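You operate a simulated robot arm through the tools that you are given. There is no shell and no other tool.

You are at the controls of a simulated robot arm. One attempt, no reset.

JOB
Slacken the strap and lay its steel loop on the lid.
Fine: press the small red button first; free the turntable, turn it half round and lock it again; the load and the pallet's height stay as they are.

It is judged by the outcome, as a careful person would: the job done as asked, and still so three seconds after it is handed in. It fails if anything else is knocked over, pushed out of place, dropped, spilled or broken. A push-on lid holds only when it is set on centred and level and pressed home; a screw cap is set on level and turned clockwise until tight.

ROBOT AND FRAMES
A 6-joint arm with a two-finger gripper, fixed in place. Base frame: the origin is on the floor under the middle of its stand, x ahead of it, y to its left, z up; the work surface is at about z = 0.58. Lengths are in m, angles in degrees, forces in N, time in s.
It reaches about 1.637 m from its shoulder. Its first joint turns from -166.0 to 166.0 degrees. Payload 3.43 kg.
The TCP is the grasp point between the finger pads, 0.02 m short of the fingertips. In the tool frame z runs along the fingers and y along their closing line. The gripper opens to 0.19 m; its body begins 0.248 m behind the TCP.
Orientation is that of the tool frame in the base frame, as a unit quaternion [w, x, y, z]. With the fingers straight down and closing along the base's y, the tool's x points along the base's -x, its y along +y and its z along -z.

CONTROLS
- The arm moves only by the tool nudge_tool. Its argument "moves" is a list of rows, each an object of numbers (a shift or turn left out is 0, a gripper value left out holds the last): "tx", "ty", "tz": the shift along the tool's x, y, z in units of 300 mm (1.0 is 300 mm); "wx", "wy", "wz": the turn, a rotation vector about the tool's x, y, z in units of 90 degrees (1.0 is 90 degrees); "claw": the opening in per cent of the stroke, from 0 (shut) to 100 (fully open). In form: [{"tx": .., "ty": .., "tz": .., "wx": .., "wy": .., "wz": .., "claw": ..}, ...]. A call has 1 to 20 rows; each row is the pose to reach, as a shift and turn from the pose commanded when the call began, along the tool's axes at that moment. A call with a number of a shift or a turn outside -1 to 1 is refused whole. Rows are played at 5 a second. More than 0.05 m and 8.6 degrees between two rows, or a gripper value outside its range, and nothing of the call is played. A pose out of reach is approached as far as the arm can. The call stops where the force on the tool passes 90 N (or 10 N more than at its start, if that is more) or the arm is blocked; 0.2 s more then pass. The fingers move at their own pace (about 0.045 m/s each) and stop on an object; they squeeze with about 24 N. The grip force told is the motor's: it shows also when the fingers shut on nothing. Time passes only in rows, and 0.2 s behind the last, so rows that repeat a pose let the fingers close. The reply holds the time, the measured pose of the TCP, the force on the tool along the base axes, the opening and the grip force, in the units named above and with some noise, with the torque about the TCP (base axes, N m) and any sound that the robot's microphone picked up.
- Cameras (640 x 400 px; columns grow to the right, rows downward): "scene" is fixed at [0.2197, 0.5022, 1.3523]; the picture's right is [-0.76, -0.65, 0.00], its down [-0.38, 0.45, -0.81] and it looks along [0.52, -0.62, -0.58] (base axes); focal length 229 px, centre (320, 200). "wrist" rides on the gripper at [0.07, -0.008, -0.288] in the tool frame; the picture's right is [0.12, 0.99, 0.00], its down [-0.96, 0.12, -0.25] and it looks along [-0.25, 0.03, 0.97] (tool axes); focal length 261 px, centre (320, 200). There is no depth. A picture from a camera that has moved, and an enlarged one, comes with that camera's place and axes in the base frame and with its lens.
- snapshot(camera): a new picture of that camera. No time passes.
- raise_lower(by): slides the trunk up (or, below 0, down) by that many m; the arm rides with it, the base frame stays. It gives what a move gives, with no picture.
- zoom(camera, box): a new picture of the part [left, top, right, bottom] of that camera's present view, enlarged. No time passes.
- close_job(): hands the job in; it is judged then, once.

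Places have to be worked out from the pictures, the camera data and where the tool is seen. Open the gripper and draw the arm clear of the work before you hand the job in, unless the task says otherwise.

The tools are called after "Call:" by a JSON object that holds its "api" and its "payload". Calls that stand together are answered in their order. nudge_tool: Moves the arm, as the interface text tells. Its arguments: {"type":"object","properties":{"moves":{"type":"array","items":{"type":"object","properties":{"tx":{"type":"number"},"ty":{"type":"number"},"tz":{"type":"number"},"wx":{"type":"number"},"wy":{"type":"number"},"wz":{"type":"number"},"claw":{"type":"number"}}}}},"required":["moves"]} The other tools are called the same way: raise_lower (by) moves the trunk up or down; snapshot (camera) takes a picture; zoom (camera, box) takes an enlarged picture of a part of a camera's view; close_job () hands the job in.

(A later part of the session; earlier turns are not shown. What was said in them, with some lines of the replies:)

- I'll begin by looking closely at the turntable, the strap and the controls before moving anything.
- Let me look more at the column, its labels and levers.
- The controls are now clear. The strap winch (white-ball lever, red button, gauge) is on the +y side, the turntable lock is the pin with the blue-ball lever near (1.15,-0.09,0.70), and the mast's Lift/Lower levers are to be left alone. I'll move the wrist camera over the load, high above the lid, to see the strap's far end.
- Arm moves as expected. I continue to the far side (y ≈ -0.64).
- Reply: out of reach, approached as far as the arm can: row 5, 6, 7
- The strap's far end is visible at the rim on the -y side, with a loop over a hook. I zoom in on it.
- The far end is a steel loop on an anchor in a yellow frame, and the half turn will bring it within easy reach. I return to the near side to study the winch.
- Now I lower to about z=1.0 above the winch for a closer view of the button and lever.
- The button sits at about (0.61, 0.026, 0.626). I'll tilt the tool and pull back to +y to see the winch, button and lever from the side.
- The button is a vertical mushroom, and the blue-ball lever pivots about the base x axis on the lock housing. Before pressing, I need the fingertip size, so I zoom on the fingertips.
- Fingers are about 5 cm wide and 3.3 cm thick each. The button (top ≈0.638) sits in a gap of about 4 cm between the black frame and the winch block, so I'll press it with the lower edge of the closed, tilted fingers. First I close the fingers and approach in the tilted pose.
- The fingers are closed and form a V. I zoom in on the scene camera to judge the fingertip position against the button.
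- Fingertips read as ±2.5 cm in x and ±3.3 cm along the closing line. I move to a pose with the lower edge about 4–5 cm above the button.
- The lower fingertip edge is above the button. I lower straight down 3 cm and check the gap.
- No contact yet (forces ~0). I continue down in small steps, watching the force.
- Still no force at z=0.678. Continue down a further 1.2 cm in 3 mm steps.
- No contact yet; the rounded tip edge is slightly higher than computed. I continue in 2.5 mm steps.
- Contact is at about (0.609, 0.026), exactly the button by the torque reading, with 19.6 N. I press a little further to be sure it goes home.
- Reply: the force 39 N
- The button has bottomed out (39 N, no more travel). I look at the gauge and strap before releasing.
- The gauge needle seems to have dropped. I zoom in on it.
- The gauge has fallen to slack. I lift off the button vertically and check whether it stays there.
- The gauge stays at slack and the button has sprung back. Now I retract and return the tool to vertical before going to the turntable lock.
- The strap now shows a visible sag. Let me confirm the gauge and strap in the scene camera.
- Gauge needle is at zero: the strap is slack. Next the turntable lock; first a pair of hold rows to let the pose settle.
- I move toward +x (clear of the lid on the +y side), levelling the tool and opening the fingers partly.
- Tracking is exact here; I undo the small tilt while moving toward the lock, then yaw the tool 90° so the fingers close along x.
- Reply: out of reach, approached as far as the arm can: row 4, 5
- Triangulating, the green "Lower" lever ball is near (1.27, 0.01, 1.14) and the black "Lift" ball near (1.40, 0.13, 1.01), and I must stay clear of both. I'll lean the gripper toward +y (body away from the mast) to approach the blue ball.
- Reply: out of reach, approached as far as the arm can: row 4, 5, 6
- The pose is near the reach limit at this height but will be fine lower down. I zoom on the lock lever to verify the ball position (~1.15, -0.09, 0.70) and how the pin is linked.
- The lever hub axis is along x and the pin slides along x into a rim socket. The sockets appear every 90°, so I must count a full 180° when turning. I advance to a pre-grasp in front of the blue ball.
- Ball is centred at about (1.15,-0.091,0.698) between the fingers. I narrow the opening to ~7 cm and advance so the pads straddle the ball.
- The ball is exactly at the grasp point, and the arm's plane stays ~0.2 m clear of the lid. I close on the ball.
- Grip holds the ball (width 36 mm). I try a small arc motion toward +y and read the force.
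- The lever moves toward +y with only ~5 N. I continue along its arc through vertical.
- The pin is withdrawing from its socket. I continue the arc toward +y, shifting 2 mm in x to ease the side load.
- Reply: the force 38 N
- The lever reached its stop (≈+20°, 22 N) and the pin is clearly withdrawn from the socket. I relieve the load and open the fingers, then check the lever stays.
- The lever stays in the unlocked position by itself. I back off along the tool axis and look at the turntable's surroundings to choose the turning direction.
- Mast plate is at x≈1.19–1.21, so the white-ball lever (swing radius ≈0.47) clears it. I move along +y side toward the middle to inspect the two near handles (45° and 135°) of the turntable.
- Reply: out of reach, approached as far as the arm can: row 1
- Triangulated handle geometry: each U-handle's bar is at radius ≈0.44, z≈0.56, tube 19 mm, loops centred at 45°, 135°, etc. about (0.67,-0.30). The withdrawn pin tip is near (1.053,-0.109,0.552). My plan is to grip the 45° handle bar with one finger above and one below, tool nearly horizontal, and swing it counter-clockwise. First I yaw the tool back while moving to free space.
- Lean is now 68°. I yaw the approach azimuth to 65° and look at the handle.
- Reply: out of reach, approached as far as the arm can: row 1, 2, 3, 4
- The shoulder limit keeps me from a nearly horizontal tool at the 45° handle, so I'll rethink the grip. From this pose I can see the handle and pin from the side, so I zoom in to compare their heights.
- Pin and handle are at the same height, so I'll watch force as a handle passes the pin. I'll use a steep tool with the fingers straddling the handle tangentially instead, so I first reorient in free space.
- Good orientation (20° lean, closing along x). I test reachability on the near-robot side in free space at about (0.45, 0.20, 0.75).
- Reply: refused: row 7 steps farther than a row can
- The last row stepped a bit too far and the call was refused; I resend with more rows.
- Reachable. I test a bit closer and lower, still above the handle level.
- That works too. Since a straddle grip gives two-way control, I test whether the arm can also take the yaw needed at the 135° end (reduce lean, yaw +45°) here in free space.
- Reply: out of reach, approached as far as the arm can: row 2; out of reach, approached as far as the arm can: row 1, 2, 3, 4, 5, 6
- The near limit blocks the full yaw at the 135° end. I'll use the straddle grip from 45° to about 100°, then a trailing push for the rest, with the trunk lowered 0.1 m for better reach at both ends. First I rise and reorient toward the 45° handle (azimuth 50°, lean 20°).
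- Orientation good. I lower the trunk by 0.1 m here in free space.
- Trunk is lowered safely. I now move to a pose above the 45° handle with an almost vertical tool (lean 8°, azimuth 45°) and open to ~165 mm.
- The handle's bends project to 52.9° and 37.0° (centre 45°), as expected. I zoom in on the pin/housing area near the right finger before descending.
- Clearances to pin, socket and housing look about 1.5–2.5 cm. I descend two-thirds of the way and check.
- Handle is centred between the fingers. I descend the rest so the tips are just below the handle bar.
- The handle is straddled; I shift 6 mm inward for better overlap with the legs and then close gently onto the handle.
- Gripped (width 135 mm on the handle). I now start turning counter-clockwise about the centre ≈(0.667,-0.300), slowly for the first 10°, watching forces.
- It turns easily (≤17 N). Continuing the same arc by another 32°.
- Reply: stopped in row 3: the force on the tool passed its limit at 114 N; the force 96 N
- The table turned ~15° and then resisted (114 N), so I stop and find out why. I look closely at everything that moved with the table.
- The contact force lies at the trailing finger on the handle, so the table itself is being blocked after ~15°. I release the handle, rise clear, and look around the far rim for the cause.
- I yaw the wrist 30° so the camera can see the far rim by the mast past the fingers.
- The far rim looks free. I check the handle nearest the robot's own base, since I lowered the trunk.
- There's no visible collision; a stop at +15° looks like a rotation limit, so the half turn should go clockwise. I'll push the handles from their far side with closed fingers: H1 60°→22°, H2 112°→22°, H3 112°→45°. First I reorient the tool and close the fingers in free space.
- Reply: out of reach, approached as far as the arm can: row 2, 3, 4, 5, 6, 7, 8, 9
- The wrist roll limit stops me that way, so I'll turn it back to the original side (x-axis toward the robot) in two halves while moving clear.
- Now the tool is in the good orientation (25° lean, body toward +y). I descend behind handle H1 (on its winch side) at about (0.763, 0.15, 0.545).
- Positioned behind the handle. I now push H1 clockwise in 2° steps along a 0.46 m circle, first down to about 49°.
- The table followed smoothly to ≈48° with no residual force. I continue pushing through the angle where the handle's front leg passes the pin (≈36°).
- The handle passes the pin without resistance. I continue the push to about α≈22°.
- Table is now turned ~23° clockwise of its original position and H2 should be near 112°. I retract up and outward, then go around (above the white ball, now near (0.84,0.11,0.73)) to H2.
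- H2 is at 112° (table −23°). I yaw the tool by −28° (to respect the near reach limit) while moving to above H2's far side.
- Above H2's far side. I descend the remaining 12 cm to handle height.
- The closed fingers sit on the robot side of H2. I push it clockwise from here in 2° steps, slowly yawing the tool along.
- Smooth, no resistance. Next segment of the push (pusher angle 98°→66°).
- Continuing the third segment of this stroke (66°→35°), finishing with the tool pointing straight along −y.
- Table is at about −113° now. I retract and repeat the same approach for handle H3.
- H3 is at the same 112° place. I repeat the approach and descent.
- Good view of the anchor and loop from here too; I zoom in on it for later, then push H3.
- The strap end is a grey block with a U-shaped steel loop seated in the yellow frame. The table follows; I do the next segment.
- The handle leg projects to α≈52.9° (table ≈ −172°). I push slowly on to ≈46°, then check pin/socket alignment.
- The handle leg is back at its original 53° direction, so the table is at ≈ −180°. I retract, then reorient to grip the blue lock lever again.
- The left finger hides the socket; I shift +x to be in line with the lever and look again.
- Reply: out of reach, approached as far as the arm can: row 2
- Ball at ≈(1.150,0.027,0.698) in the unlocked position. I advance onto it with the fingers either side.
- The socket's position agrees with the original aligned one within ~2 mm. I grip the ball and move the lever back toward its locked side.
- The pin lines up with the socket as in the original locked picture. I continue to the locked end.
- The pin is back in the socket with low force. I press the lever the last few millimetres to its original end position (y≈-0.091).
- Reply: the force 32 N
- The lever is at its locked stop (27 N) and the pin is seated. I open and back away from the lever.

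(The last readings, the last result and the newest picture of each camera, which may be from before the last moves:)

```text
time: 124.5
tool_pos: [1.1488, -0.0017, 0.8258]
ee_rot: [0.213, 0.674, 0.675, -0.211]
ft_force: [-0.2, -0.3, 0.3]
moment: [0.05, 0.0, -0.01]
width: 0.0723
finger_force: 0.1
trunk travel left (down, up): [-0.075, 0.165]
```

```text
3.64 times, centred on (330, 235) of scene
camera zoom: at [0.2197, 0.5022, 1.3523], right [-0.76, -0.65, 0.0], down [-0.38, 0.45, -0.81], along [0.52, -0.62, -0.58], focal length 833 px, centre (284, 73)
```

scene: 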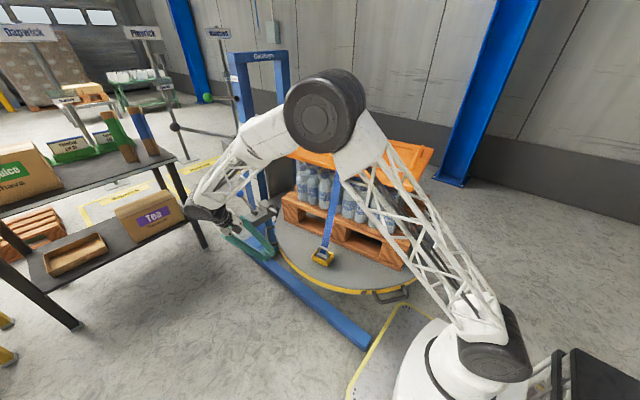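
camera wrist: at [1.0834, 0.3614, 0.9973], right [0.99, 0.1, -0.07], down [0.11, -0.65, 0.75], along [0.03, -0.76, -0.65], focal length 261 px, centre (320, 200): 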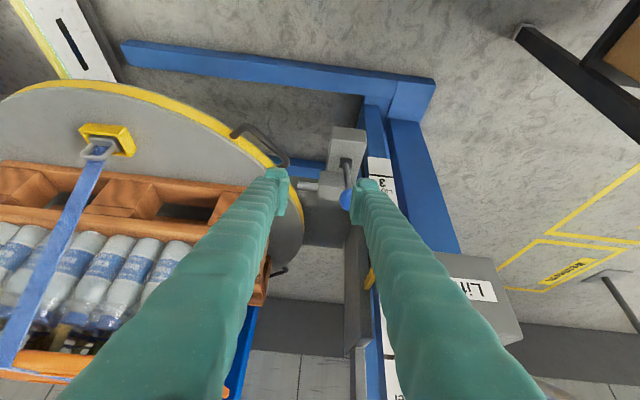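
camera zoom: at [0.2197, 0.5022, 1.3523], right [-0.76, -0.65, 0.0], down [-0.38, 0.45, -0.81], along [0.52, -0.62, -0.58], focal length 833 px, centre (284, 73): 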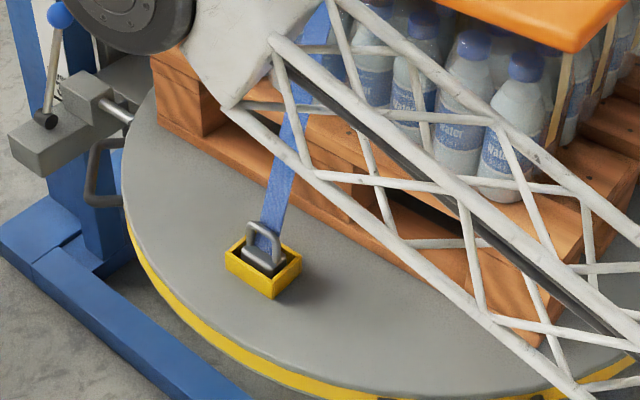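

The lever stays put and the pin remains in the socket, so the turntable is locked after its half turn. Now I move over to look closely at the loop in the yellow seat.

Call:
{"api": "nudge_tool", "payload": {"moves": [{"tx": 0.1, "ty": -0.05, "tz": -0.08}, {"tx": 0.19, "ty": -0.15, "tz": -0.14}, {"tx": 0.28, "ty": -0.27, "tz": -0.2}, {"tx": 0.36, "ty": -0.4, "tz": -0.26}, {"tx": 0.44, "ty": -0.53, "tz": -0.31}, {"tx": 0.5, "ty": -0.68, "tz": -0.35}, {"tx": 0.546, "ty": -0.833, "tz": -0.382}]}}

Call:
{"api": "nudge_tool", "payload": {"moves": [{"tx": 0.013, "ty": -0.127, "tz": -0.03}, {"tx": 0.026, "ty": -0.254, "tz": -0.06}, {"tx": 0.04, "ty": -0.381, "tz": -0.09}, {"tx": 0.053, "ty": -0.509, "tz": -0.12}, {"tx": 0.066, "ty": -0.636, "tz": -0.15}, {"tx": 0.079, "ty": -0.763, "tz": -0.178}]}}

Call:
{"api": "snapshot", "payload": {"camera": "wrist"}}

Call:
{"api": "snapshot", "payload": {"camera": "scene"}}

```text
time: 126.1
tool_pos: [0.8995, 0.1964, 0.8259]
ee_rot: [0.213, 0.674, 0.674, -0.213]
ft_force: [0.5, 0.9, -1.2]
moment: [-0.1, 0.12, -0.05]
width: 0.0721
finger_force: 0.1
trunk travel left (down, up): [-0.075, 0.165]
```

```text
time: 127.5
tool_pos: [0.6712, 0.2462, 0.8547]
ee_rot: [0.213, 0.674, 0.674, -0.212]
ft_force: [-0.1, 0.6, -1.0]
moment: [-0.1, 0.12, -0.1]
width: 0.0723
finger_force: 0.1
trunk travel left (down, up): [-0.075, 0.165]
```

```text
taken
camera wrist: at [0.6618, 0.4682, 1.0521], right [0.99, 0.1, -0.07], down [0.11, -0.65, 0.75], along [0.03, -0.76, -0.65], focal length 261 px, centre (320, 200)
```

wrist: 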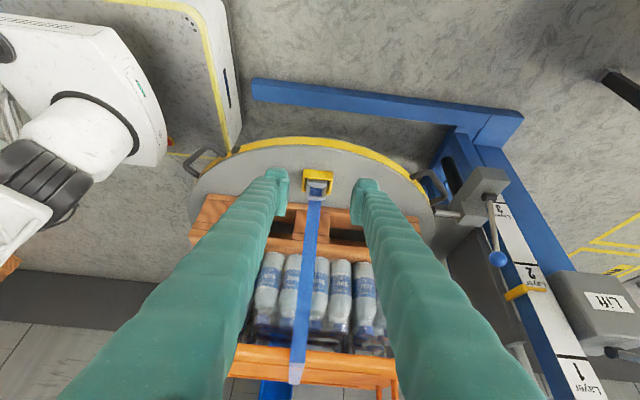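

```text
taken
```

scene: 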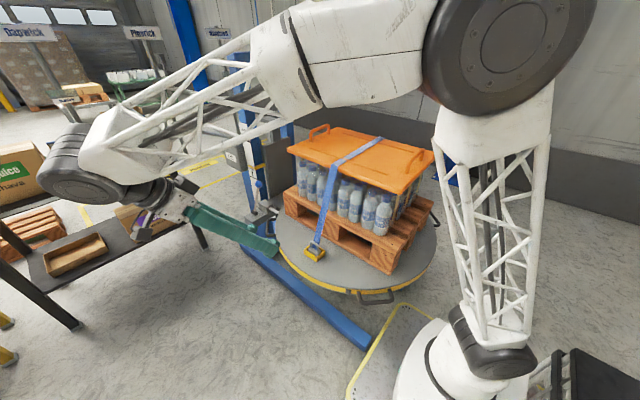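

Call:
{"api": "zoom", "payload": {"camera": "scene", "box": [294, 225, 342, 265]}}

Call:
{"api": "zoom", "payload": {"camera": "wrist", "box": [288, 155, 352, 215]}}

Call:
{"api": "zoom", "payload": {"camera": "scene", "box": [280, 115, 450, 230]}}

```text
10.00 times, centred on (318, 245) of scene
camera zoom: at [0.2197, 0.5022, 1.3523], right [-0.76, -0.65, 0.0], down [-0.38, 0.45, -0.81], along [0.52, -0.62, -0.58], focal length 2291 px, centre (340, -250)
```

zoom: 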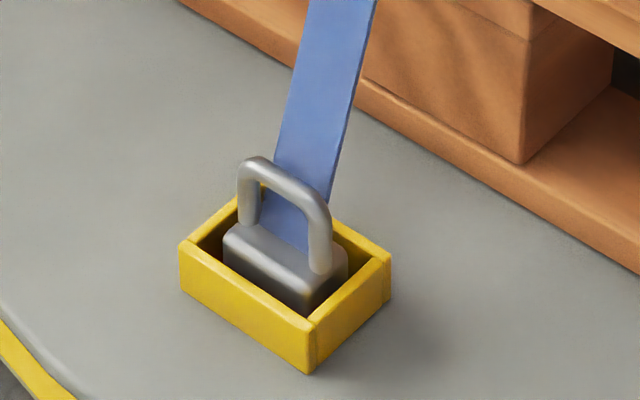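

```text
6.67 times, centred on (320, 185) of wrist
camera zoom: at [0.6618, 0.4682, 1.0521], right [0.99, 0.1, -0.07], down [0.11, -0.65, 0.75], along [0.03, -0.76, -0.65], focal length 1738 px, centre (320, 300)
```

zoom: 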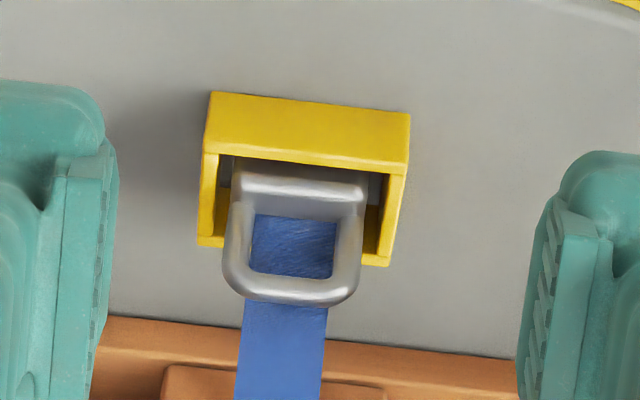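

```text
3.48 times, centred on (365, 172) of scene
camera zoom: at [0.2197, 0.5022, 1.3523], right [-0.76, -0.65, 0.0], down [-0.38, 0.45, -0.81], along [0.52, -0.62, -0.58], focal length 797 px, centre (164, 296)
```

zoom: 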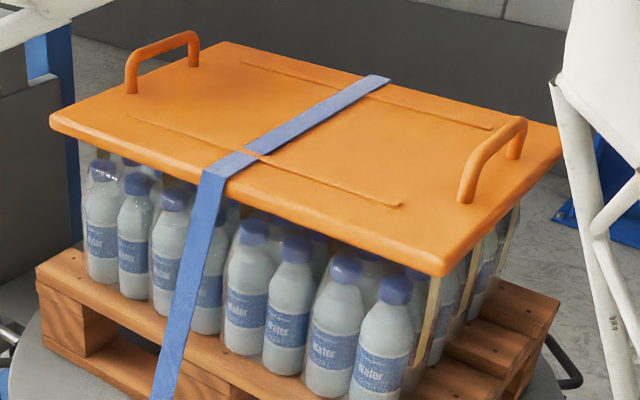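

I can now see it clearly: a yellow open tray centred ≈(0.67,0.00) holding a grey block with a steel arch (47 mm wide along x, top ≈0.65), the slack strap leaving on the −y side. My current tool orientation (closing along x, leaning 35° to +y) suits gripping the arch. I move to a pre-grasp.

Call:
{"api": "nudge_tool", "payload": {"moves": [{"tx": -0.052, "ty": -0.001, "tz": 0.129}, {"tx": -0.105, "ty": -0.002, "tz": 0.258}, {"tx": -0.157, "ty": -0.003, "tz": 0.388}, {"tx": -0.21, "ty": -0.004, "tz": 0.517}, {"tx": -0.262, "ty": -0.004, "tz": 0.646}]}}

Call:
{"api": "zoom", "payload": {"camera": "wrist", "box": [240, 130, 400, 250]}}

Call:
{"api": "zoom", "payload": {"camera": "scene", "box": [270, 200, 366, 270]}}

```text
time: 128.7
tool_pos: [0.6683, 0.0716, 0.7441]
ee_rot: [0.213, 0.674, 0.675, -0.212]
ft_force: [-0.4, -0.5, -0.7]
moment: [0.0, -0.03, 0.05]
width: 0.072
finger_force: 0.1
trunk travel left (down, up): [-0.075, 0.165]
```

```text
3.33 times, centred on (320, 190) of wrist
camera zoom: at [0.6604, 0.2941, 0.9399], right [0.99, 0.1, -0.07], down [0.11, -0.65, 0.75], along [0.03, -0.76, -0.65], focal length 869 px, centre (320, 233)
```

zoom: 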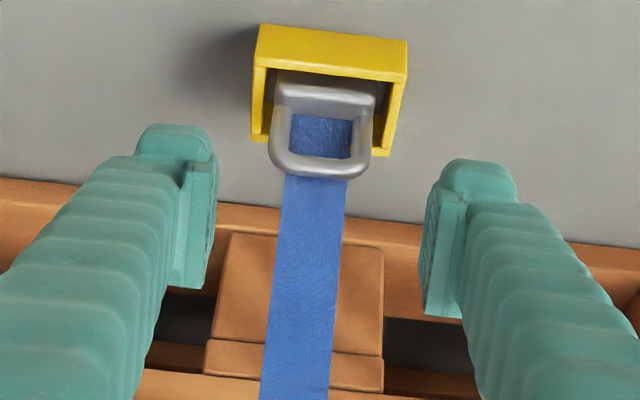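

```text
5.71 times, centred on (318, 235) of scene
camera zoom: at [0.2197, 0.5022, 1.3523], right [-0.76, -0.65, 0.0], down [-0.38, 0.45, -0.81], along [0.52, -0.62, -0.58], focal length 1309 px, centre (331, 0)
```

zoom: 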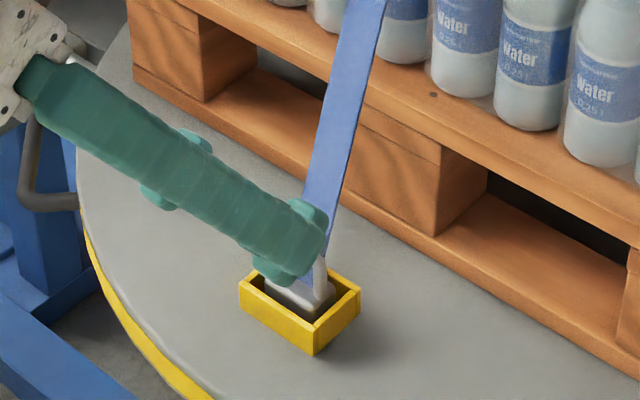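

Arch confirmed at (0.670,0.002,0.645) and centred. I advance to the grasp pose.

Call:
{"api": "nudge_tool", "payload": {"moves": [{"tx": 0.001, "ty": 0.002, "tz": 0.14}, {"tx": 0.002, "ty": 0.004, "tz": 0.28}, {"tx": 0.003, "ty": 0.006, "tz": 0.35}, {"tx": 0.003, "ty": 0.006, "tz": 0.409}]}}

Call:
{"api": "zoom", "payload": {"camera": "wrist", "box": [240, 130, 400, 250]}}

Call:
{"api": "zoom", "payload": {"camera": "scene", "box": [286, 220, 350, 265]}}

```text
time: 129.7
tool_pos: [0.67, 0.002, 0.6432]
ee_rot: [0.213, 0.675, 0.674, -0.212]
ft_force: [-0.6, 1.4, 0.6]
moment: [0.01, 0.0, 0.04]
width: 0.0721
finger_force: 0.0
trunk travel left (down, up): [-0.075, 0.165]
```

```text
3.33 times, centred on (320, 190) of wrist
camera zoom: at [0.662, 0.2241, 0.8389], right [0.99, 0.1, -0.07], down [0.11, -0.65, 0.75], along [0.03, -0.76, -0.65], focal length 869 px, centre (320, 233)
```

zoom: 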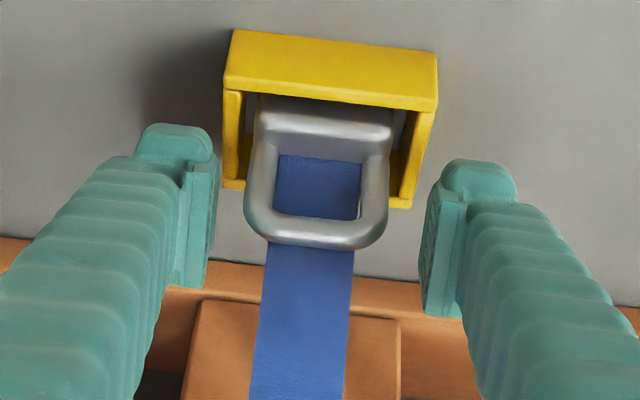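

```text
8.89 times, centred on (318, 242) of scene
camera zoom: at [0.2197, 0.5022, 1.3523], right [-0.76, -0.65, 0.0], down [-0.38, 0.45, -0.81], along [0.52, -0.62, -0.58], focal length 2037 px, centre (338, -178)
```

zoom: 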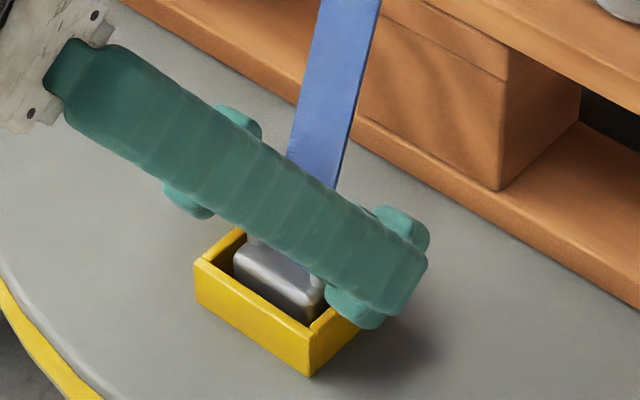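

The pads straddle the arch, clear of the tray. I close on it.

Call:
{"api": "nudge_tool", "payload": {"moves": [{"claw": 30}, {"claw": 20}, {"claw": 10}, {"claw": 0}, {"claw": 0}]}}

Call:
{"api": "zoom", "payload": {"camera": "wrist", "box": [240, 130, 400, 250]}}

Call:
{"api": "zoom", "payload": {"camera": "scene", "box": [286, 220, 350, 265]}}

```text
time: 130.9
tool_pos: [0.6707, 0.0016, 0.643]
ee_rot: [0.213, 0.674, 0.675, -0.211]
ft_force: [-0.4, -0.8, 0.6]
moment: [-0.04, 0.0, -0.01]
width: 0.0488
finger_force: 24.0
trunk travel left (down, up): [-0.075, 0.165]
```

```text
3.33 times, centred on (320, 190) of wrist
camera zoom: at [0.6623, 0.2244, 0.8389], right [0.99, 0.1, -0.07], down [0.11, -0.65, 0.75], along [0.03, -0.76, -0.65], focal length 869 px, centre (320, 233)
```

zoom: 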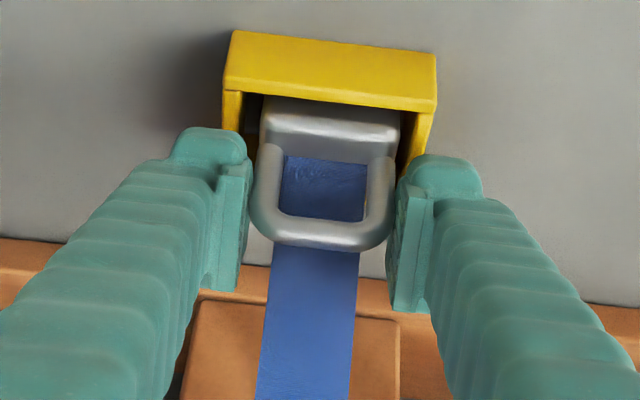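

```text
8.89 times, centred on (318, 242) of scene
camera zoom: at [0.2197, 0.5022, 1.3523], right [-0.76, -0.65, 0.0], down [-0.38, 0.45, -0.81], along [0.52, -0.62, -0.58], focal length 2037 px, centre (338, -178)
```

zoom: 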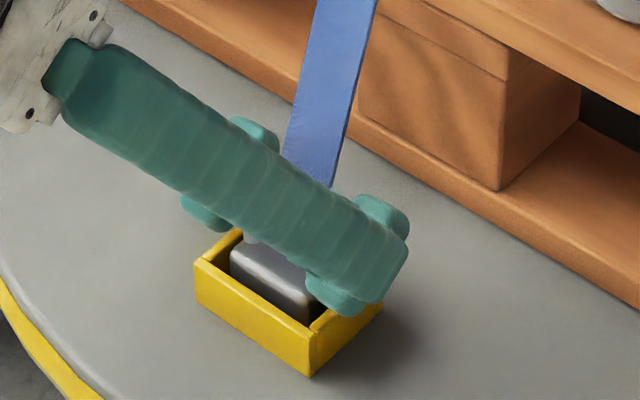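

Grip is firm (48.8 mm, 24 N). I lift straight up 3 cm slowly and watch the force.

Call:
{"api": "nudge_tool", "payload": {"moves": [{"tx": -0.019, "tz": -0.027, "claw": 0}, {"tx": -0.038, "tz": -0.055, "claw": 0}, {"tx": -0.057, "tz": -0.082, "claw": 0}]}}

Call:
{"api": "zoom", "payload": {"camera": "scene", "box": [280, 210, 360, 265]}}

Call:
{"api": "zoom", "payload": {"camera": "wrist", "box": [240, 110, 400, 250]}}

```text
time: 131.7
tool_pos: [0.671, 0.0021, 0.6732]
ee_rot: [0.212, 0.675, 0.674, -0.211]
ft_force: [0.7, -0.3, -2.2]
moment: [-0.05, 0.02, 0.0]
width: 0.0487
finger_force: 23.6
trunk travel left (down, up): [-0.075, 0.165]
```

```text
7.27 times, centred on (320, 238) of scene
camera zoom: at [0.2197, 0.5022, 1.3523], right [-0.76, -0.65, 0.0], down [-0.38, 0.45, -0.81], along [0.52, -0.62, -0.58], focal length 1666 px, centre (320, -73)
```

zoom: 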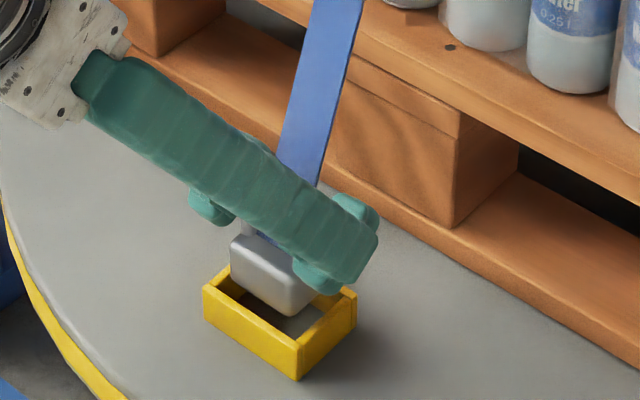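

```text
2.86 times, centred on (320, 180) of wrist
camera zoom: at [0.6626, 0.2243, 0.8689], right [0.99, 0.1, -0.07], down [0.12, -0.65, 0.75], along [0.03, -0.76, -0.65], focal length 745 px, centre (320, 257)
```

zoom: 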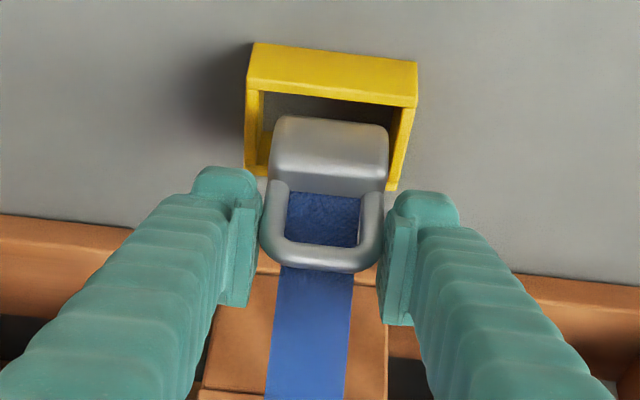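

The loop and block came out of the tray freely (≈2 N). I lift it vertically to above lid height.

Call:
{"api": "nudge_tool", "payload": {"moves": [{"tx": -0.0637, "tz": -0.091, "claw": 0}, {"tx": -0.1275, "tz": -0.182, "claw": 0}, {"tx": -0.1912, "tz": -0.2731, "claw": 0}, {"tx": -0.2549, "tz": -0.3641, "claw": 0}, {"tx": -0.3187, "tz": -0.4551, "claw": 0}, {"tx": -0.3824, "tz": -0.5461, "claw": 0}]}}

Call:
{"api": "snapshot", "payload": {"camera": "scene"}}

Call:
{"api": "snapshot", "payload": {"camera": "wrist"}}

```text
time: 133.1
tool_pos: [0.6721, 0.0022, 0.8732]
ee_rot: [0.213, 0.675, 0.674, -0.212]
ft_force: [-0.3, -0.3, -1.8]
moment: [-0.11, 0.03, -0.05]
width: 0.0488
finger_force: 24.1
trunk travel left (down, up): [-0.075, 0.165]
```

```text
taken
```

scene: 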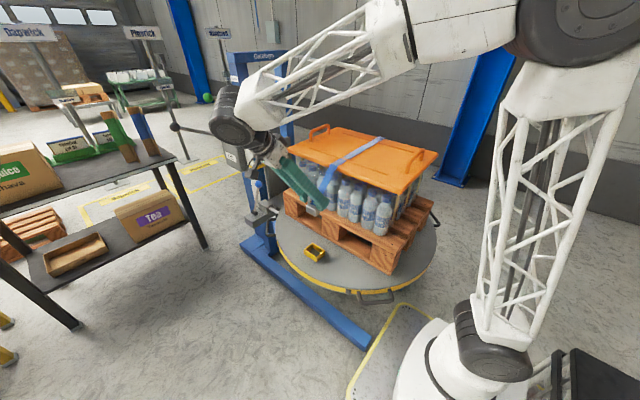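

```text
taken
camera wrist: at [0.6628, 0.2239, 1.0694], right [0.99, 0.1, -0.07], down [0.11, -0.65, 0.75], along [0.03, -0.76, -0.65], focal length 261 px, centre (320, 200)
```

wrist: 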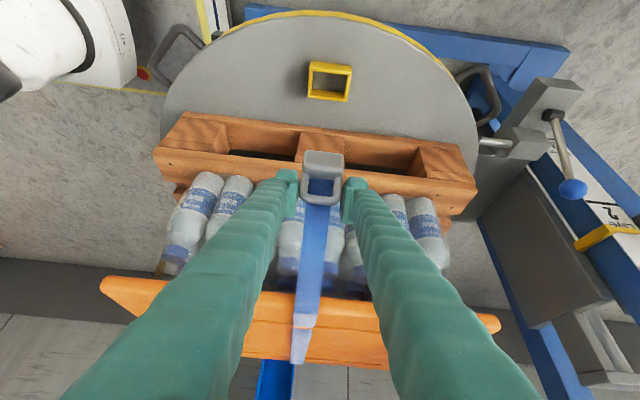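

Good hold; I lift another 0.2 m.

Call:
{"api": "nudge_tool", "payload": {"moves": [{"tx": -0.0637, "tz": -0.091, "claw": 0}, {"tx": -0.1275, "tz": -0.182, "claw": 0}, {"tx": -0.1912, "tz": -0.2731, "claw": 0}, {"tx": -0.2549, "tz": -0.3641, "claw": 0}, {"tx": -0.3187, "tz": -0.4551, "claw": 0}, {"tx": -0.3824, "tz": -0.5461, "claw": 0}]}}

Call:
{"api": "snapshot", "payload": {"camera": "scene"}}

Call:
{"api": "snapshot", "payload": {"camera": "wrist"}}

```text
time: 134.5
tool_pos: [0.6699, 0.0006, 1.0706]
ee_rot: [0.211, 0.676, 0.674, -0.212]
ft_force: [0.5, 0.1, -1.4]
moment: [-0.03, 0.04, -0.02]
width: 0.0484
finger_force: 24.0
trunk travel left (down, up): [-0.075, 0.165]
```

```text
taken
```

scene: 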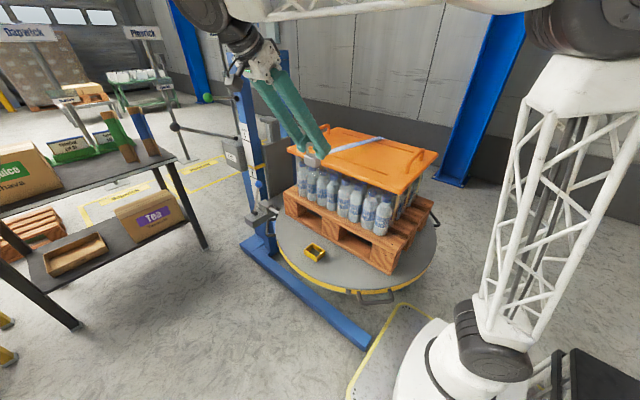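

```text
taken
camera wrist: at [0.6616, 0.2236, 1.2688], right [0.99, 0.1, -0.07], down [0.12, -0.65, 0.75], along [0.03, -0.76, -0.65], focal length 261 px, centre (320, 200)
```

wrist: 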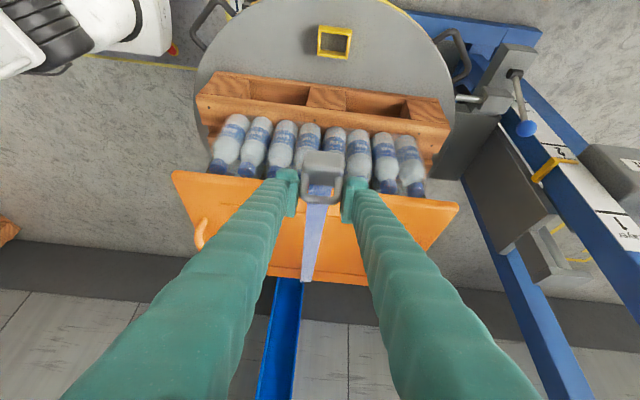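

The loop hangs well above lid level. I carry it over the lid to about (0.735, −0.28), between the lid's two ribs and beside the strap.

Call:
{"api": "nudge_tool", "payload": {"moves": [{"tx": -0.096, "ty": 0.027, "tz": 0.067, "claw": 0}, {"tx": -0.191, "ty": 0.054, "tz": 0.134, "claw": 0}, {"tx": -0.287, "ty": 0.081, "tz": 0.201, "claw": 0}, {"tx": -0.383, "ty": 0.109, "tz": 0.268, "claw": 0}, {"tx": -0.478, "ty": 0.136, "tz": 0.334, "claw": 0}, {"tx": -0.574, "ty": 0.163, "tz": 0.401, "claw": 0}, {"tx": -0.669, "ty": 0.19, "tz": 0.468, "claw": 0}, {"tx": -0.765, "ty": 0.217, "tz": 0.535, "claw": 0}]}}

Call:
{"api": "snapshot", "payload": {"camera": "wrist"}}

Call:
{"api": "zoom", "payload": {"camera": "scene", "box": [270, 90, 450, 220]}}

```text
time: 136.3
tool_pos: [0.7373, -0.2785, 1.0724]
ee_rot: [0.212, 0.675, 0.675, -0.212]
ft_force: [0.1, -0.1, -1.0]
moment: [-0.07, -0.05, 0.03]
width: 0.0485
finger_force: 24.1
trunk travel left (down, up): [-0.075, 0.165]
```

```text
taken
camera wrist: at [0.7267, -0.0559, 1.2685], right [0.99, 0.1, -0.07], down [0.11, -0.65, 0.75], along [0.03, -0.76, -0.65], focal length 261 px, centre (320, 200)
```

wrist: 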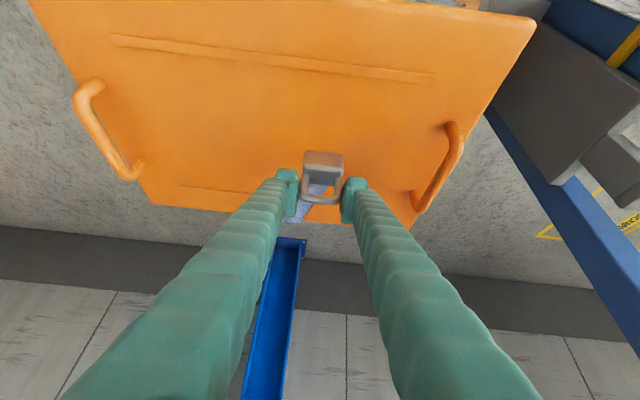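

```text
3.08 times, centred on (360, 155) of scene
camera zoom: at [0.2197, 0.5022, 1.3523], right [-0.76, -0.65, 0.0], down [-0.38, 0.45, -0.81], along [0.52, -0.62, -0.58], focal length 705 px, centre (197, 338)
```

zoom: 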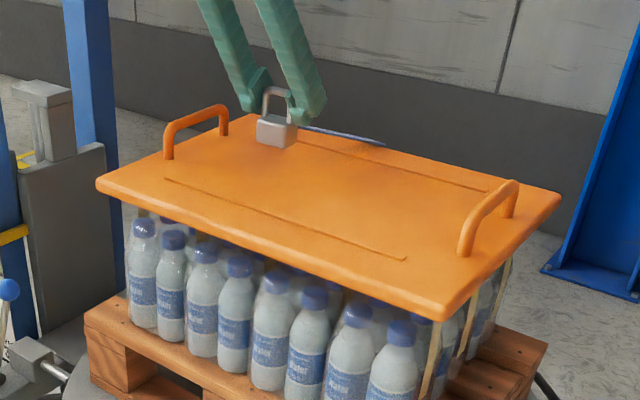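

The loop is over the lid; the strap trails to the far edge. I lower it gently toward the lid.

Call:
{"api": "nudge_tool", "payload": {"moves": [{"tx": 0.019, "tz": 0.027, "claw": 0}, {"tx": 0.038, "tz": 0.0546, "claw": 0}, {"tx": 0.0574, "tz": 0.0819, "claw": 0}, {"tx": 0.0669, "tz": 0.0956, "claw": 0}]}}

Call:
{"api": "zoom", "payload": {"camera": "scene", "box": [310, 100, 380, 155]}}

Call:
{"api": "zoom", "payload": {"camera": "wrist", "box": [240, 110, 400, 250]}}

```text
time: 137.3
tool_pos: [0.7359, -0.2787, 1.0375]
ee_rot: [0.212, 0.674, 0.675, -0.211]
ft_force: [1.0, 1.1, -1.2]
moment: [0.0, 0.0, 0.02]
width: 0.0485
finger_force: 24.2
trunk travel left (down, up): [-0.075, 0.165]
```

```text
7.27 times, centred on (345, 128) of scene
camera zoom: at [0.2197, 0.5022, 1.3523], right [-0.76, -0.65, 0.0], down [-0.38, 0.45, -0.81], along [0.52, -0.62, -0.58], focal length 1666 px, centre (138, 727)
```

zoom: 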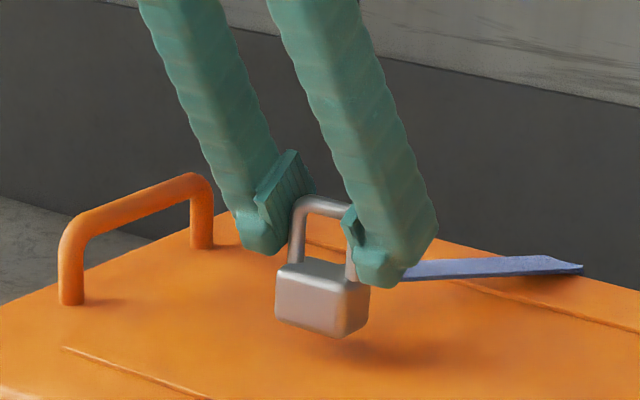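

```text
2.86 times, centred on (320, 180) of wrist
camera zoom: at [0.7273, -0.0566, 1.2332], right [0.99, 0.1, -0.07], down [0.11, -0.65, 0.75], along [0.03, -0.76, -0.65], focal length 745 px, centre (320, 257)
```

zoom: 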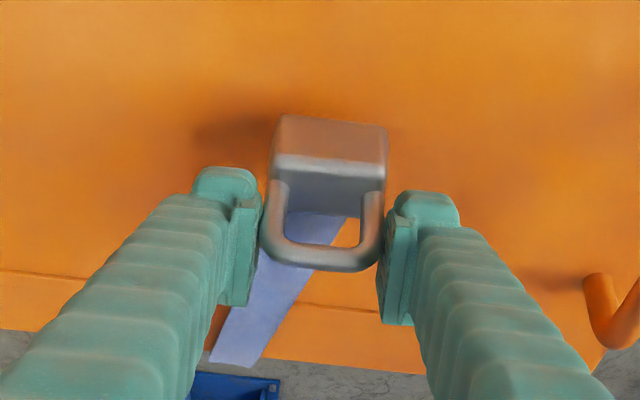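

A small gap remains (shadow visible). I lower in 4 mm steps until contact shows on the force sensor.

Call:
{"api": "nudge_tool", "payload": {"moves": [{"tx": 0.0076, "tz": 0.0109, "claw": 0}, {"tx": 0.0153, "tz": 0.0218, "claw": 0}, {"tx": 0.0229, "tz": 0.0328, "claw": 0}]}}

Call:
{"api": "zoom", "payload": {"camera": "scene", "box": [310, 100, 380, 155]}}

```text
time: 138.1
tool_pos: [0.7366, -0.2785, 1.0252]
ee_rot: [0.213, 0.675, 0.674, -0.212]
ft_force: [-0.1, -0.1, -1.8]
moment: [0.0, -0.01, 0.01]
width: 0.0486
finger_force: 23.6
trunk travel left (down, up): [-0.075, 0.165]
```

```text
7.27 times, centred on (345, 128) of scene
camera zoom: at [0.2197, 0.5022, 1.3523], right [-0.76, -0.65, 0.0], down [-0.38, 0.45, -0.81], along [0.52, -0.62, -0.58], focal length 1666 px, centre (138, 727)
```

zoom: 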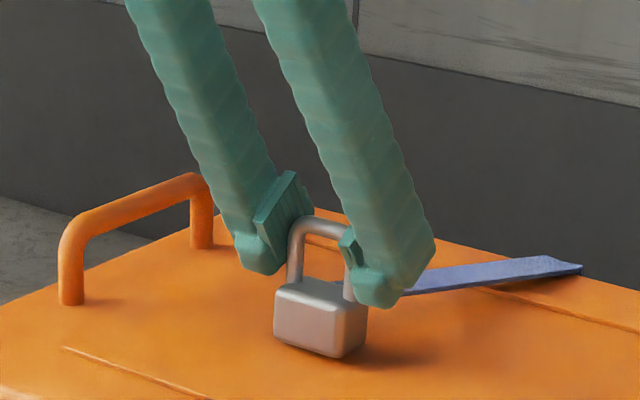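

Almost touching. I continue in 2 mm steps.

Call:
{"api": "nudge_tool", "payload": {"moves": [{"tx": 0.0038, "tz": 0.0055, "claw": 0}, {"tx": 0.0076, "tz": 0.0109, "claw": 0}]}}

Call:
{"api": "nudge_tool", "payload": {"moves": [{"tx": 0.0038, "tz": 0.0055, "claw": 0}, {"tx": 0.0038, "tz": 0.0055, "claw": 0}]}}

Call:
{"api": "zoom", "payload": {"camera": "scene", "box": [310, 100, 380, 155]}}

```text
time: 138.7
tool_pos: [0.7371, -0.2792, 1.0223]
ee_rot: [0.215, 0.675, 0.674, -0.211]
ft_force: [0.9, -0.2, 16.6]
moment: [0.12, -0.05, -0.03]
width: 0.0487
finger_force: 24.2
trunk travel left (down, up): [-0.075, 0.165]
```

```text
time: 139.3
tool_pos: [0.7365, -0.2789, 1.0199]
ee_rot: [0.214, 0.674, 0.674, -0.213]
ft_force: [4.5, -1.7, 15.7]
moment: [0.03, -0.07, 0.02]
width: 0.0488
finger_force: 24.3
trunk travel left (down, up): [-0.075, 0.165]
```

```text
7.27 times, centred on (345, 128) of scene
camera zoom: at [0.2197, 0.5022, 1.3523], right [-0.76, -0.65, 0.0], down [-0.38, 0.45, -0.81], along [0.52, -0.62, -0.58], focal length 1666 px, centre (138, 727)
```

zoom: 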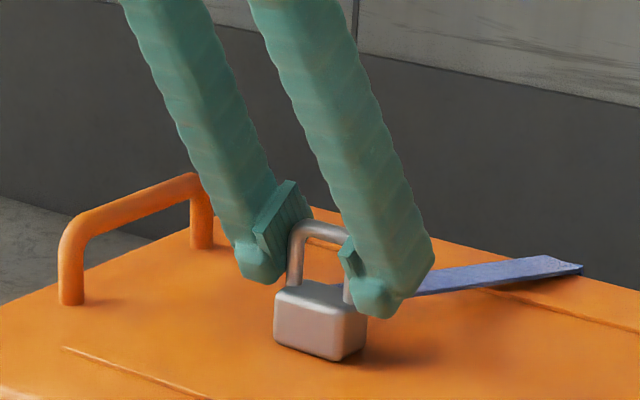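

Contact (≈16 N): the block sits on the lid. I ease the load slightly and open the fingers gently.

Call:
{"api": "nudge_tool", "payload": {"moves": [{"tx": -0.0025, "tz": -0.0036, "claw": 0}, {"tx": -0.0025, "tz": -0.0036, "claw": 28}, {"tx": -0.0025, "tz": -0.0036, "claw": 32}, {"tx": -0.0025, "tz": -0.0036, "claw": 38}, {"tx": -0.0025, "tz": -0.0036, "claw": 42}, {"tx": -0.0025, "tz": -0.0036, "claw": 42}]}}

Call:
{"api": "zoom", "payload": {"camera": "scene", "box": [310, 100, 380, 155]}}

Call:
{"api": "zoom", "payload": {"camera": "wrist", "box": [240, 110, 400, 250]}}

```text
time: 140.7
tool_pos: [0.736, -0.2789, 1.0213]
ee_rot: [0.213, 0.673, 0.676, -0.211]
ft_force: [0.2, -0.4, -0.1]
moment: [0.01, 0.01, -0.04]
width: 0.0796
finger_force: 0.1
trunk travel left (down, up): [-0.075, 0.165]
```

```text
7.27 times, centred on (345, 128) of scene
camera zoom: at [0.2197, 0.5022, 1.3523], right [-0.76, -0.65, 0.0], down [-0.38, 0.45, -0.81], along [0.52, -0.62, -0.58], focal length 1666 px, centre (138, 727)
```

zoom: 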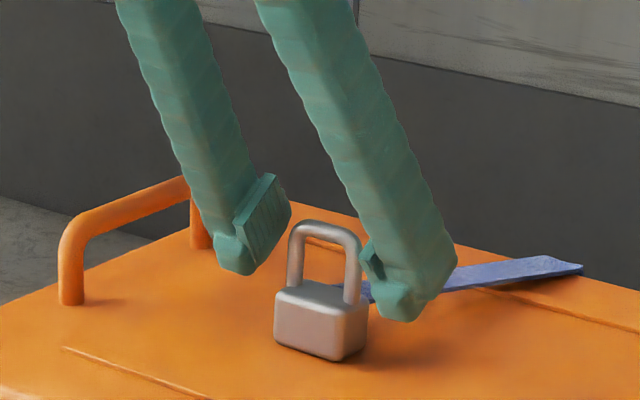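

```text
2.86 times, centred on (320, 180) of wrist
camera zoom: at [0.7276, -0.0566, 1.2167], right [0.99, 0.1, -0.07], down [0.11, -0.65, 0.75], along [0.03, -0.76, -0.65], focal length 745 px, centre (320, 257)
```

zoom: 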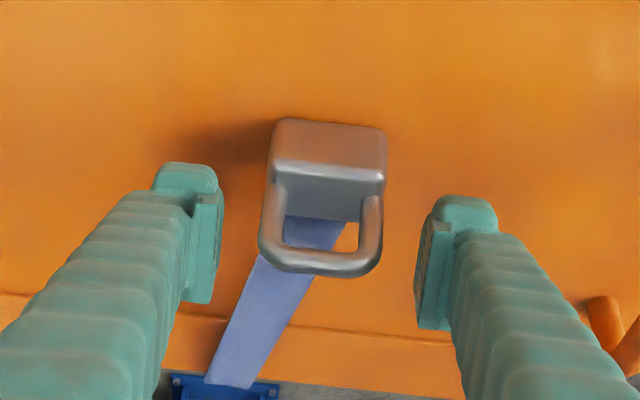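

The loop stands freely on the lid. I retract along the tool axis, up and away.

Call:
{"api": "nudge_tool", "payload": {"moves": [{"tz": -0.05}, {"tz": -0.12}, {"tz": -0.22}, {"tz": -0.35}, {"tz": -0.5}, {"tz": -0.65}, {"tz": -0.8}, {"tz": -0.95}]}}

Call:
{"api": "snapshot", "payload": {"camera": "scene"}}

Call:
{"api": "snapshot", "payload": {"camera": "wrist"}}

```text
time: 142.5
tool_pos: [0.7367, -0.1173, 1.2537]
ee_rot: [0.212, 0.674, 0.675, -0.212]
ft_force: [-0.2, 0.0, 0.0]
moment: [0.09, -0.01, -0.01]
width: 0.0798
finger_force: 0.1
trunk travel left (down, up): [-0.075, 0.165]
```

```text
taken
```

scene: 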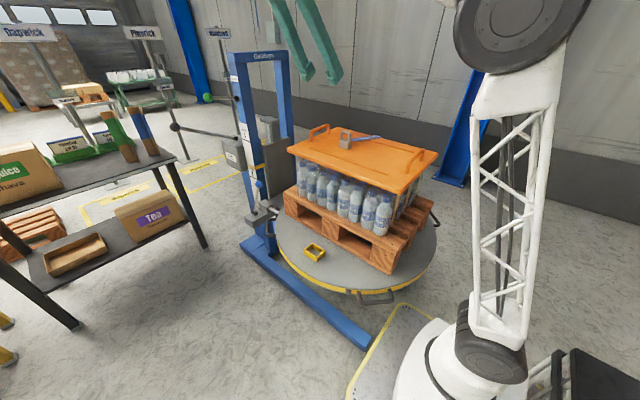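

```text
taken
camera wrist: at [0.7273, 0.1058, 1.4502], right [0.99, 0.1, -0.07], down [0.11, -0.65, 0.75], along [0.03, -0.76, -0.65], focal length 261 px, centre (320, 200)
```

wrist: 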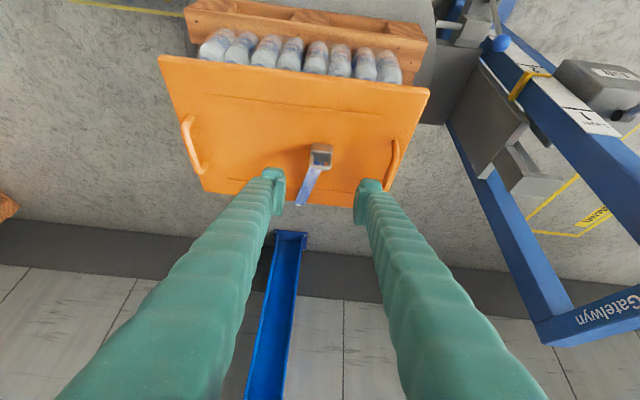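

Everything looks in order. I check the loop, the lock and the height marker with enlarged views.

Call:
{"api": "zoom", "payload": {"camera": "scene", "box": [280, 110, 450, 230]}}

Call:
{"api": "zoom", "payload": {"camera": "scene", "box": [225, 150, 305, 230]}}

Call:
{"api": "zoom", "payload": {"camera": "scene", "box": [215, 60, 305, 190]}}

Call:
{"api": "zoom", "payload": {"camera": "scene", "box": [260, 180, 450, 310]}}

```text
3.33 times, centred on (365, 170) of scene
camera zoom: at [0.2197, 0.5022, 1.3523], right [-0.76, -0.65, 0.0], down [-0.38, 0.45, -0.81], along [0.52, -0.62, -0.58], focal length 764 px, centre (170, 300)
```

zoom: 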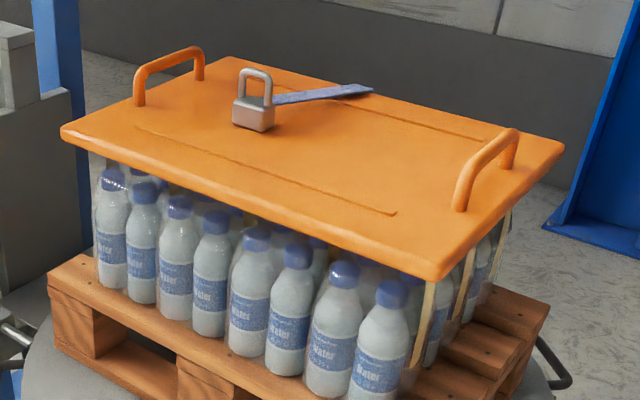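

```text
5.00 times, centred on (265, 190) of scene
camera zoom: at [0.2197, 0.5022, 1.3523], right [-0.76, -0.65, 0.0], down [-0.38, 0.45, -0.81], along [0.52, -0.62, -0.58], focal length 1146 px, centre (595, 250)
```

zoom: 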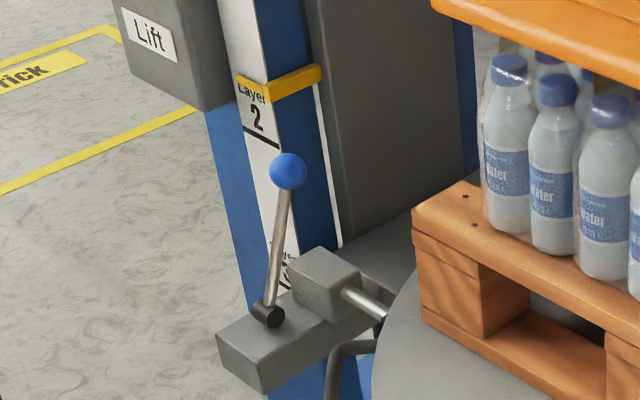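

```text
3.08 times, centred on (260, 125) of scene
camera zoom: at [0.2197, 0.5022, 1.3523], right [-0.76, -0.65, 0.0], down [-0.38, 0.45, -0.81], along [0.52, -0.62, -0.58], focal length 705 px, centre (505, 431)
```

zoom: 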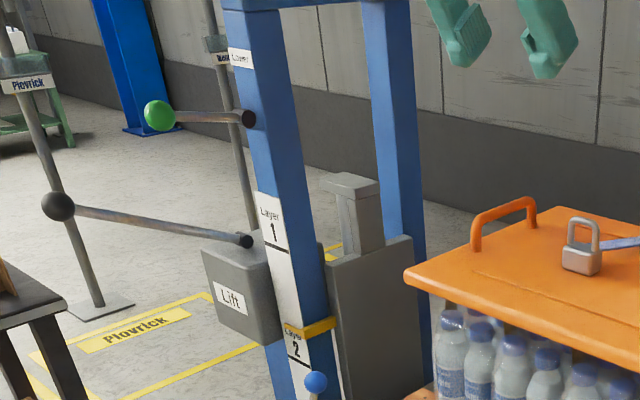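

```text
3.08 times, centred on (355, 245) of scene
camera zoom: at [0.2197, 0.5022, 1.3523], right [-0.76, -0.65, 0.0], down [-0.38, 0.45, -0.81], along [0.52, -0.62, -0.58], focal length 705 px, centre (212, 62)
```

zoom: 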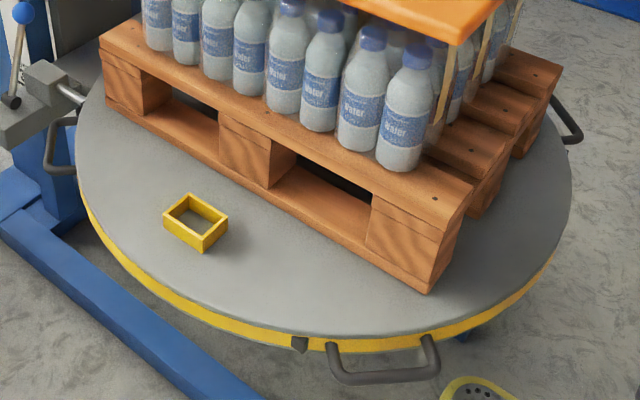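

All is as required: loop on the lid, pin seated with the lever at its original locked position, marker still at Layer 2, load undisturbed. I draw the arm clear to the +y side with the gripper open.

Call:
{"api": "nudge_tool", "payload": {"moves": [{"tx": 0.13, "tz": -0.06, "claw": 60}, {"tx": 0.26, "tz": -0.11, "claw": 80}, {"tx": 0.39, "tz": -0.155, "claw": 100}, {"tx": 0.52, "tz": -0.195, "claw": 100}, {"tx": 0.65, "tz": -0.235, "claw": 100}, {"tx": 0.78, "tz": -0.27, "claw": 100}, {"tx": 0.89, "tz": -0.298, "claw": 100}]}}

Call:
{"api": "zoom", "payload": {"camera": "scene", "box": [240, 110, 450, 300]}}

Call:
{"api": "snapshot", "payload": {"camera": "wrist"}}

```text
time: 144.1
tool_pos: [0.7324, 0.1471, 1.1567]
ee_rot: [0.216, 0.673, 0.676, -0.207]
ft_force: [-0.2, -0.9, -0.5]
moment: [0.14, -0.01, -0.03]
width: 0.19
finger_force: 0.0
out of reach, approached as far as the arm can: row 4, 5, 6, 7
trunk travel left (down, up): [-0.075, 0.165]
```

```text
2.11 times, centred on (345, 205) of scene
camera zoom: at [0.2197, 0.5022, 1.3523], right [-0.76, -0.65, 0.0], down [-0.38, 0.45, -0.81], along [0.52, -0.62, -0.58], focal length 482 px, centre (267, 190)
```

zoom: 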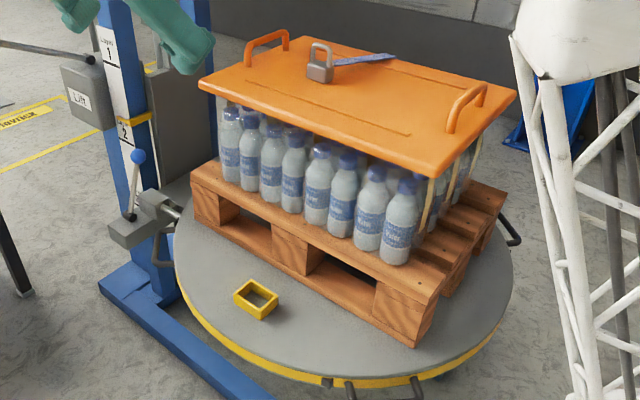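

```text
taken
camera wrist: at [0.7203, 0.3687, 1.354], right [0.99, 0.1, -0.06], down [0.11, -0.65, 0.75], along [0.04, -0.75, -0.66], focal length 261 px, centre (320, 200)
```

wrist: 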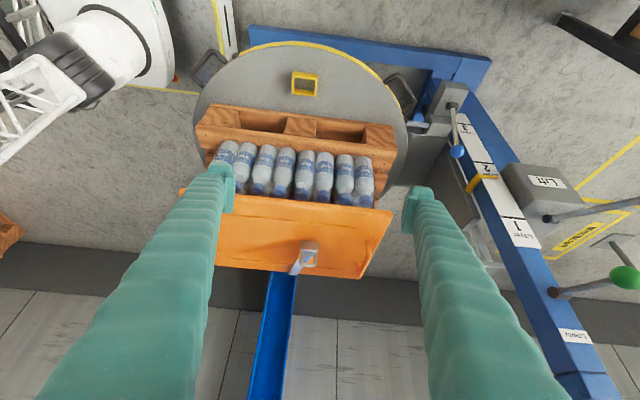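

The red button was pressed first and the strap is slack. The table has made its half turn and is locked again, and the loop rests free on the lid with the load undisturbed. The gripper is open and the arm is clear, so I hand in the job.

Call:
{"api": "close_job", "payload": {}}

```text
The job is handed in.
```

The steel loop is lying on the lid, the strap is slack, and the job has been handed in; I haven't seen a verdict.

- **Button and strap:** I pressed the red button first. The strap gauge dropped to zero and stayed there.
- **Turntable:** I withdrew the lock pin, turned the table half round and moved the lock lever back to its locked stop, with the pin seated in its socket. My first push, counter-clockwise, stopped hard after about 15° with a force peak of 114 N. I then turned it clockwise, which went freely. I never found what blocked it, though it looked like a rotation limit.
- **Loop:** I lifted it out of the yellow tray and set it on the lid between the ribs, beside the strap line. It stands on its own.
- **Left alone:** The load looked undisturbed and the height marker is still at Layer 2. I did not touch the Lift or Lower levers.

I finished with the gripper open and the arm clear of the pallet. The trunk is 0.1 m lower than at the start.
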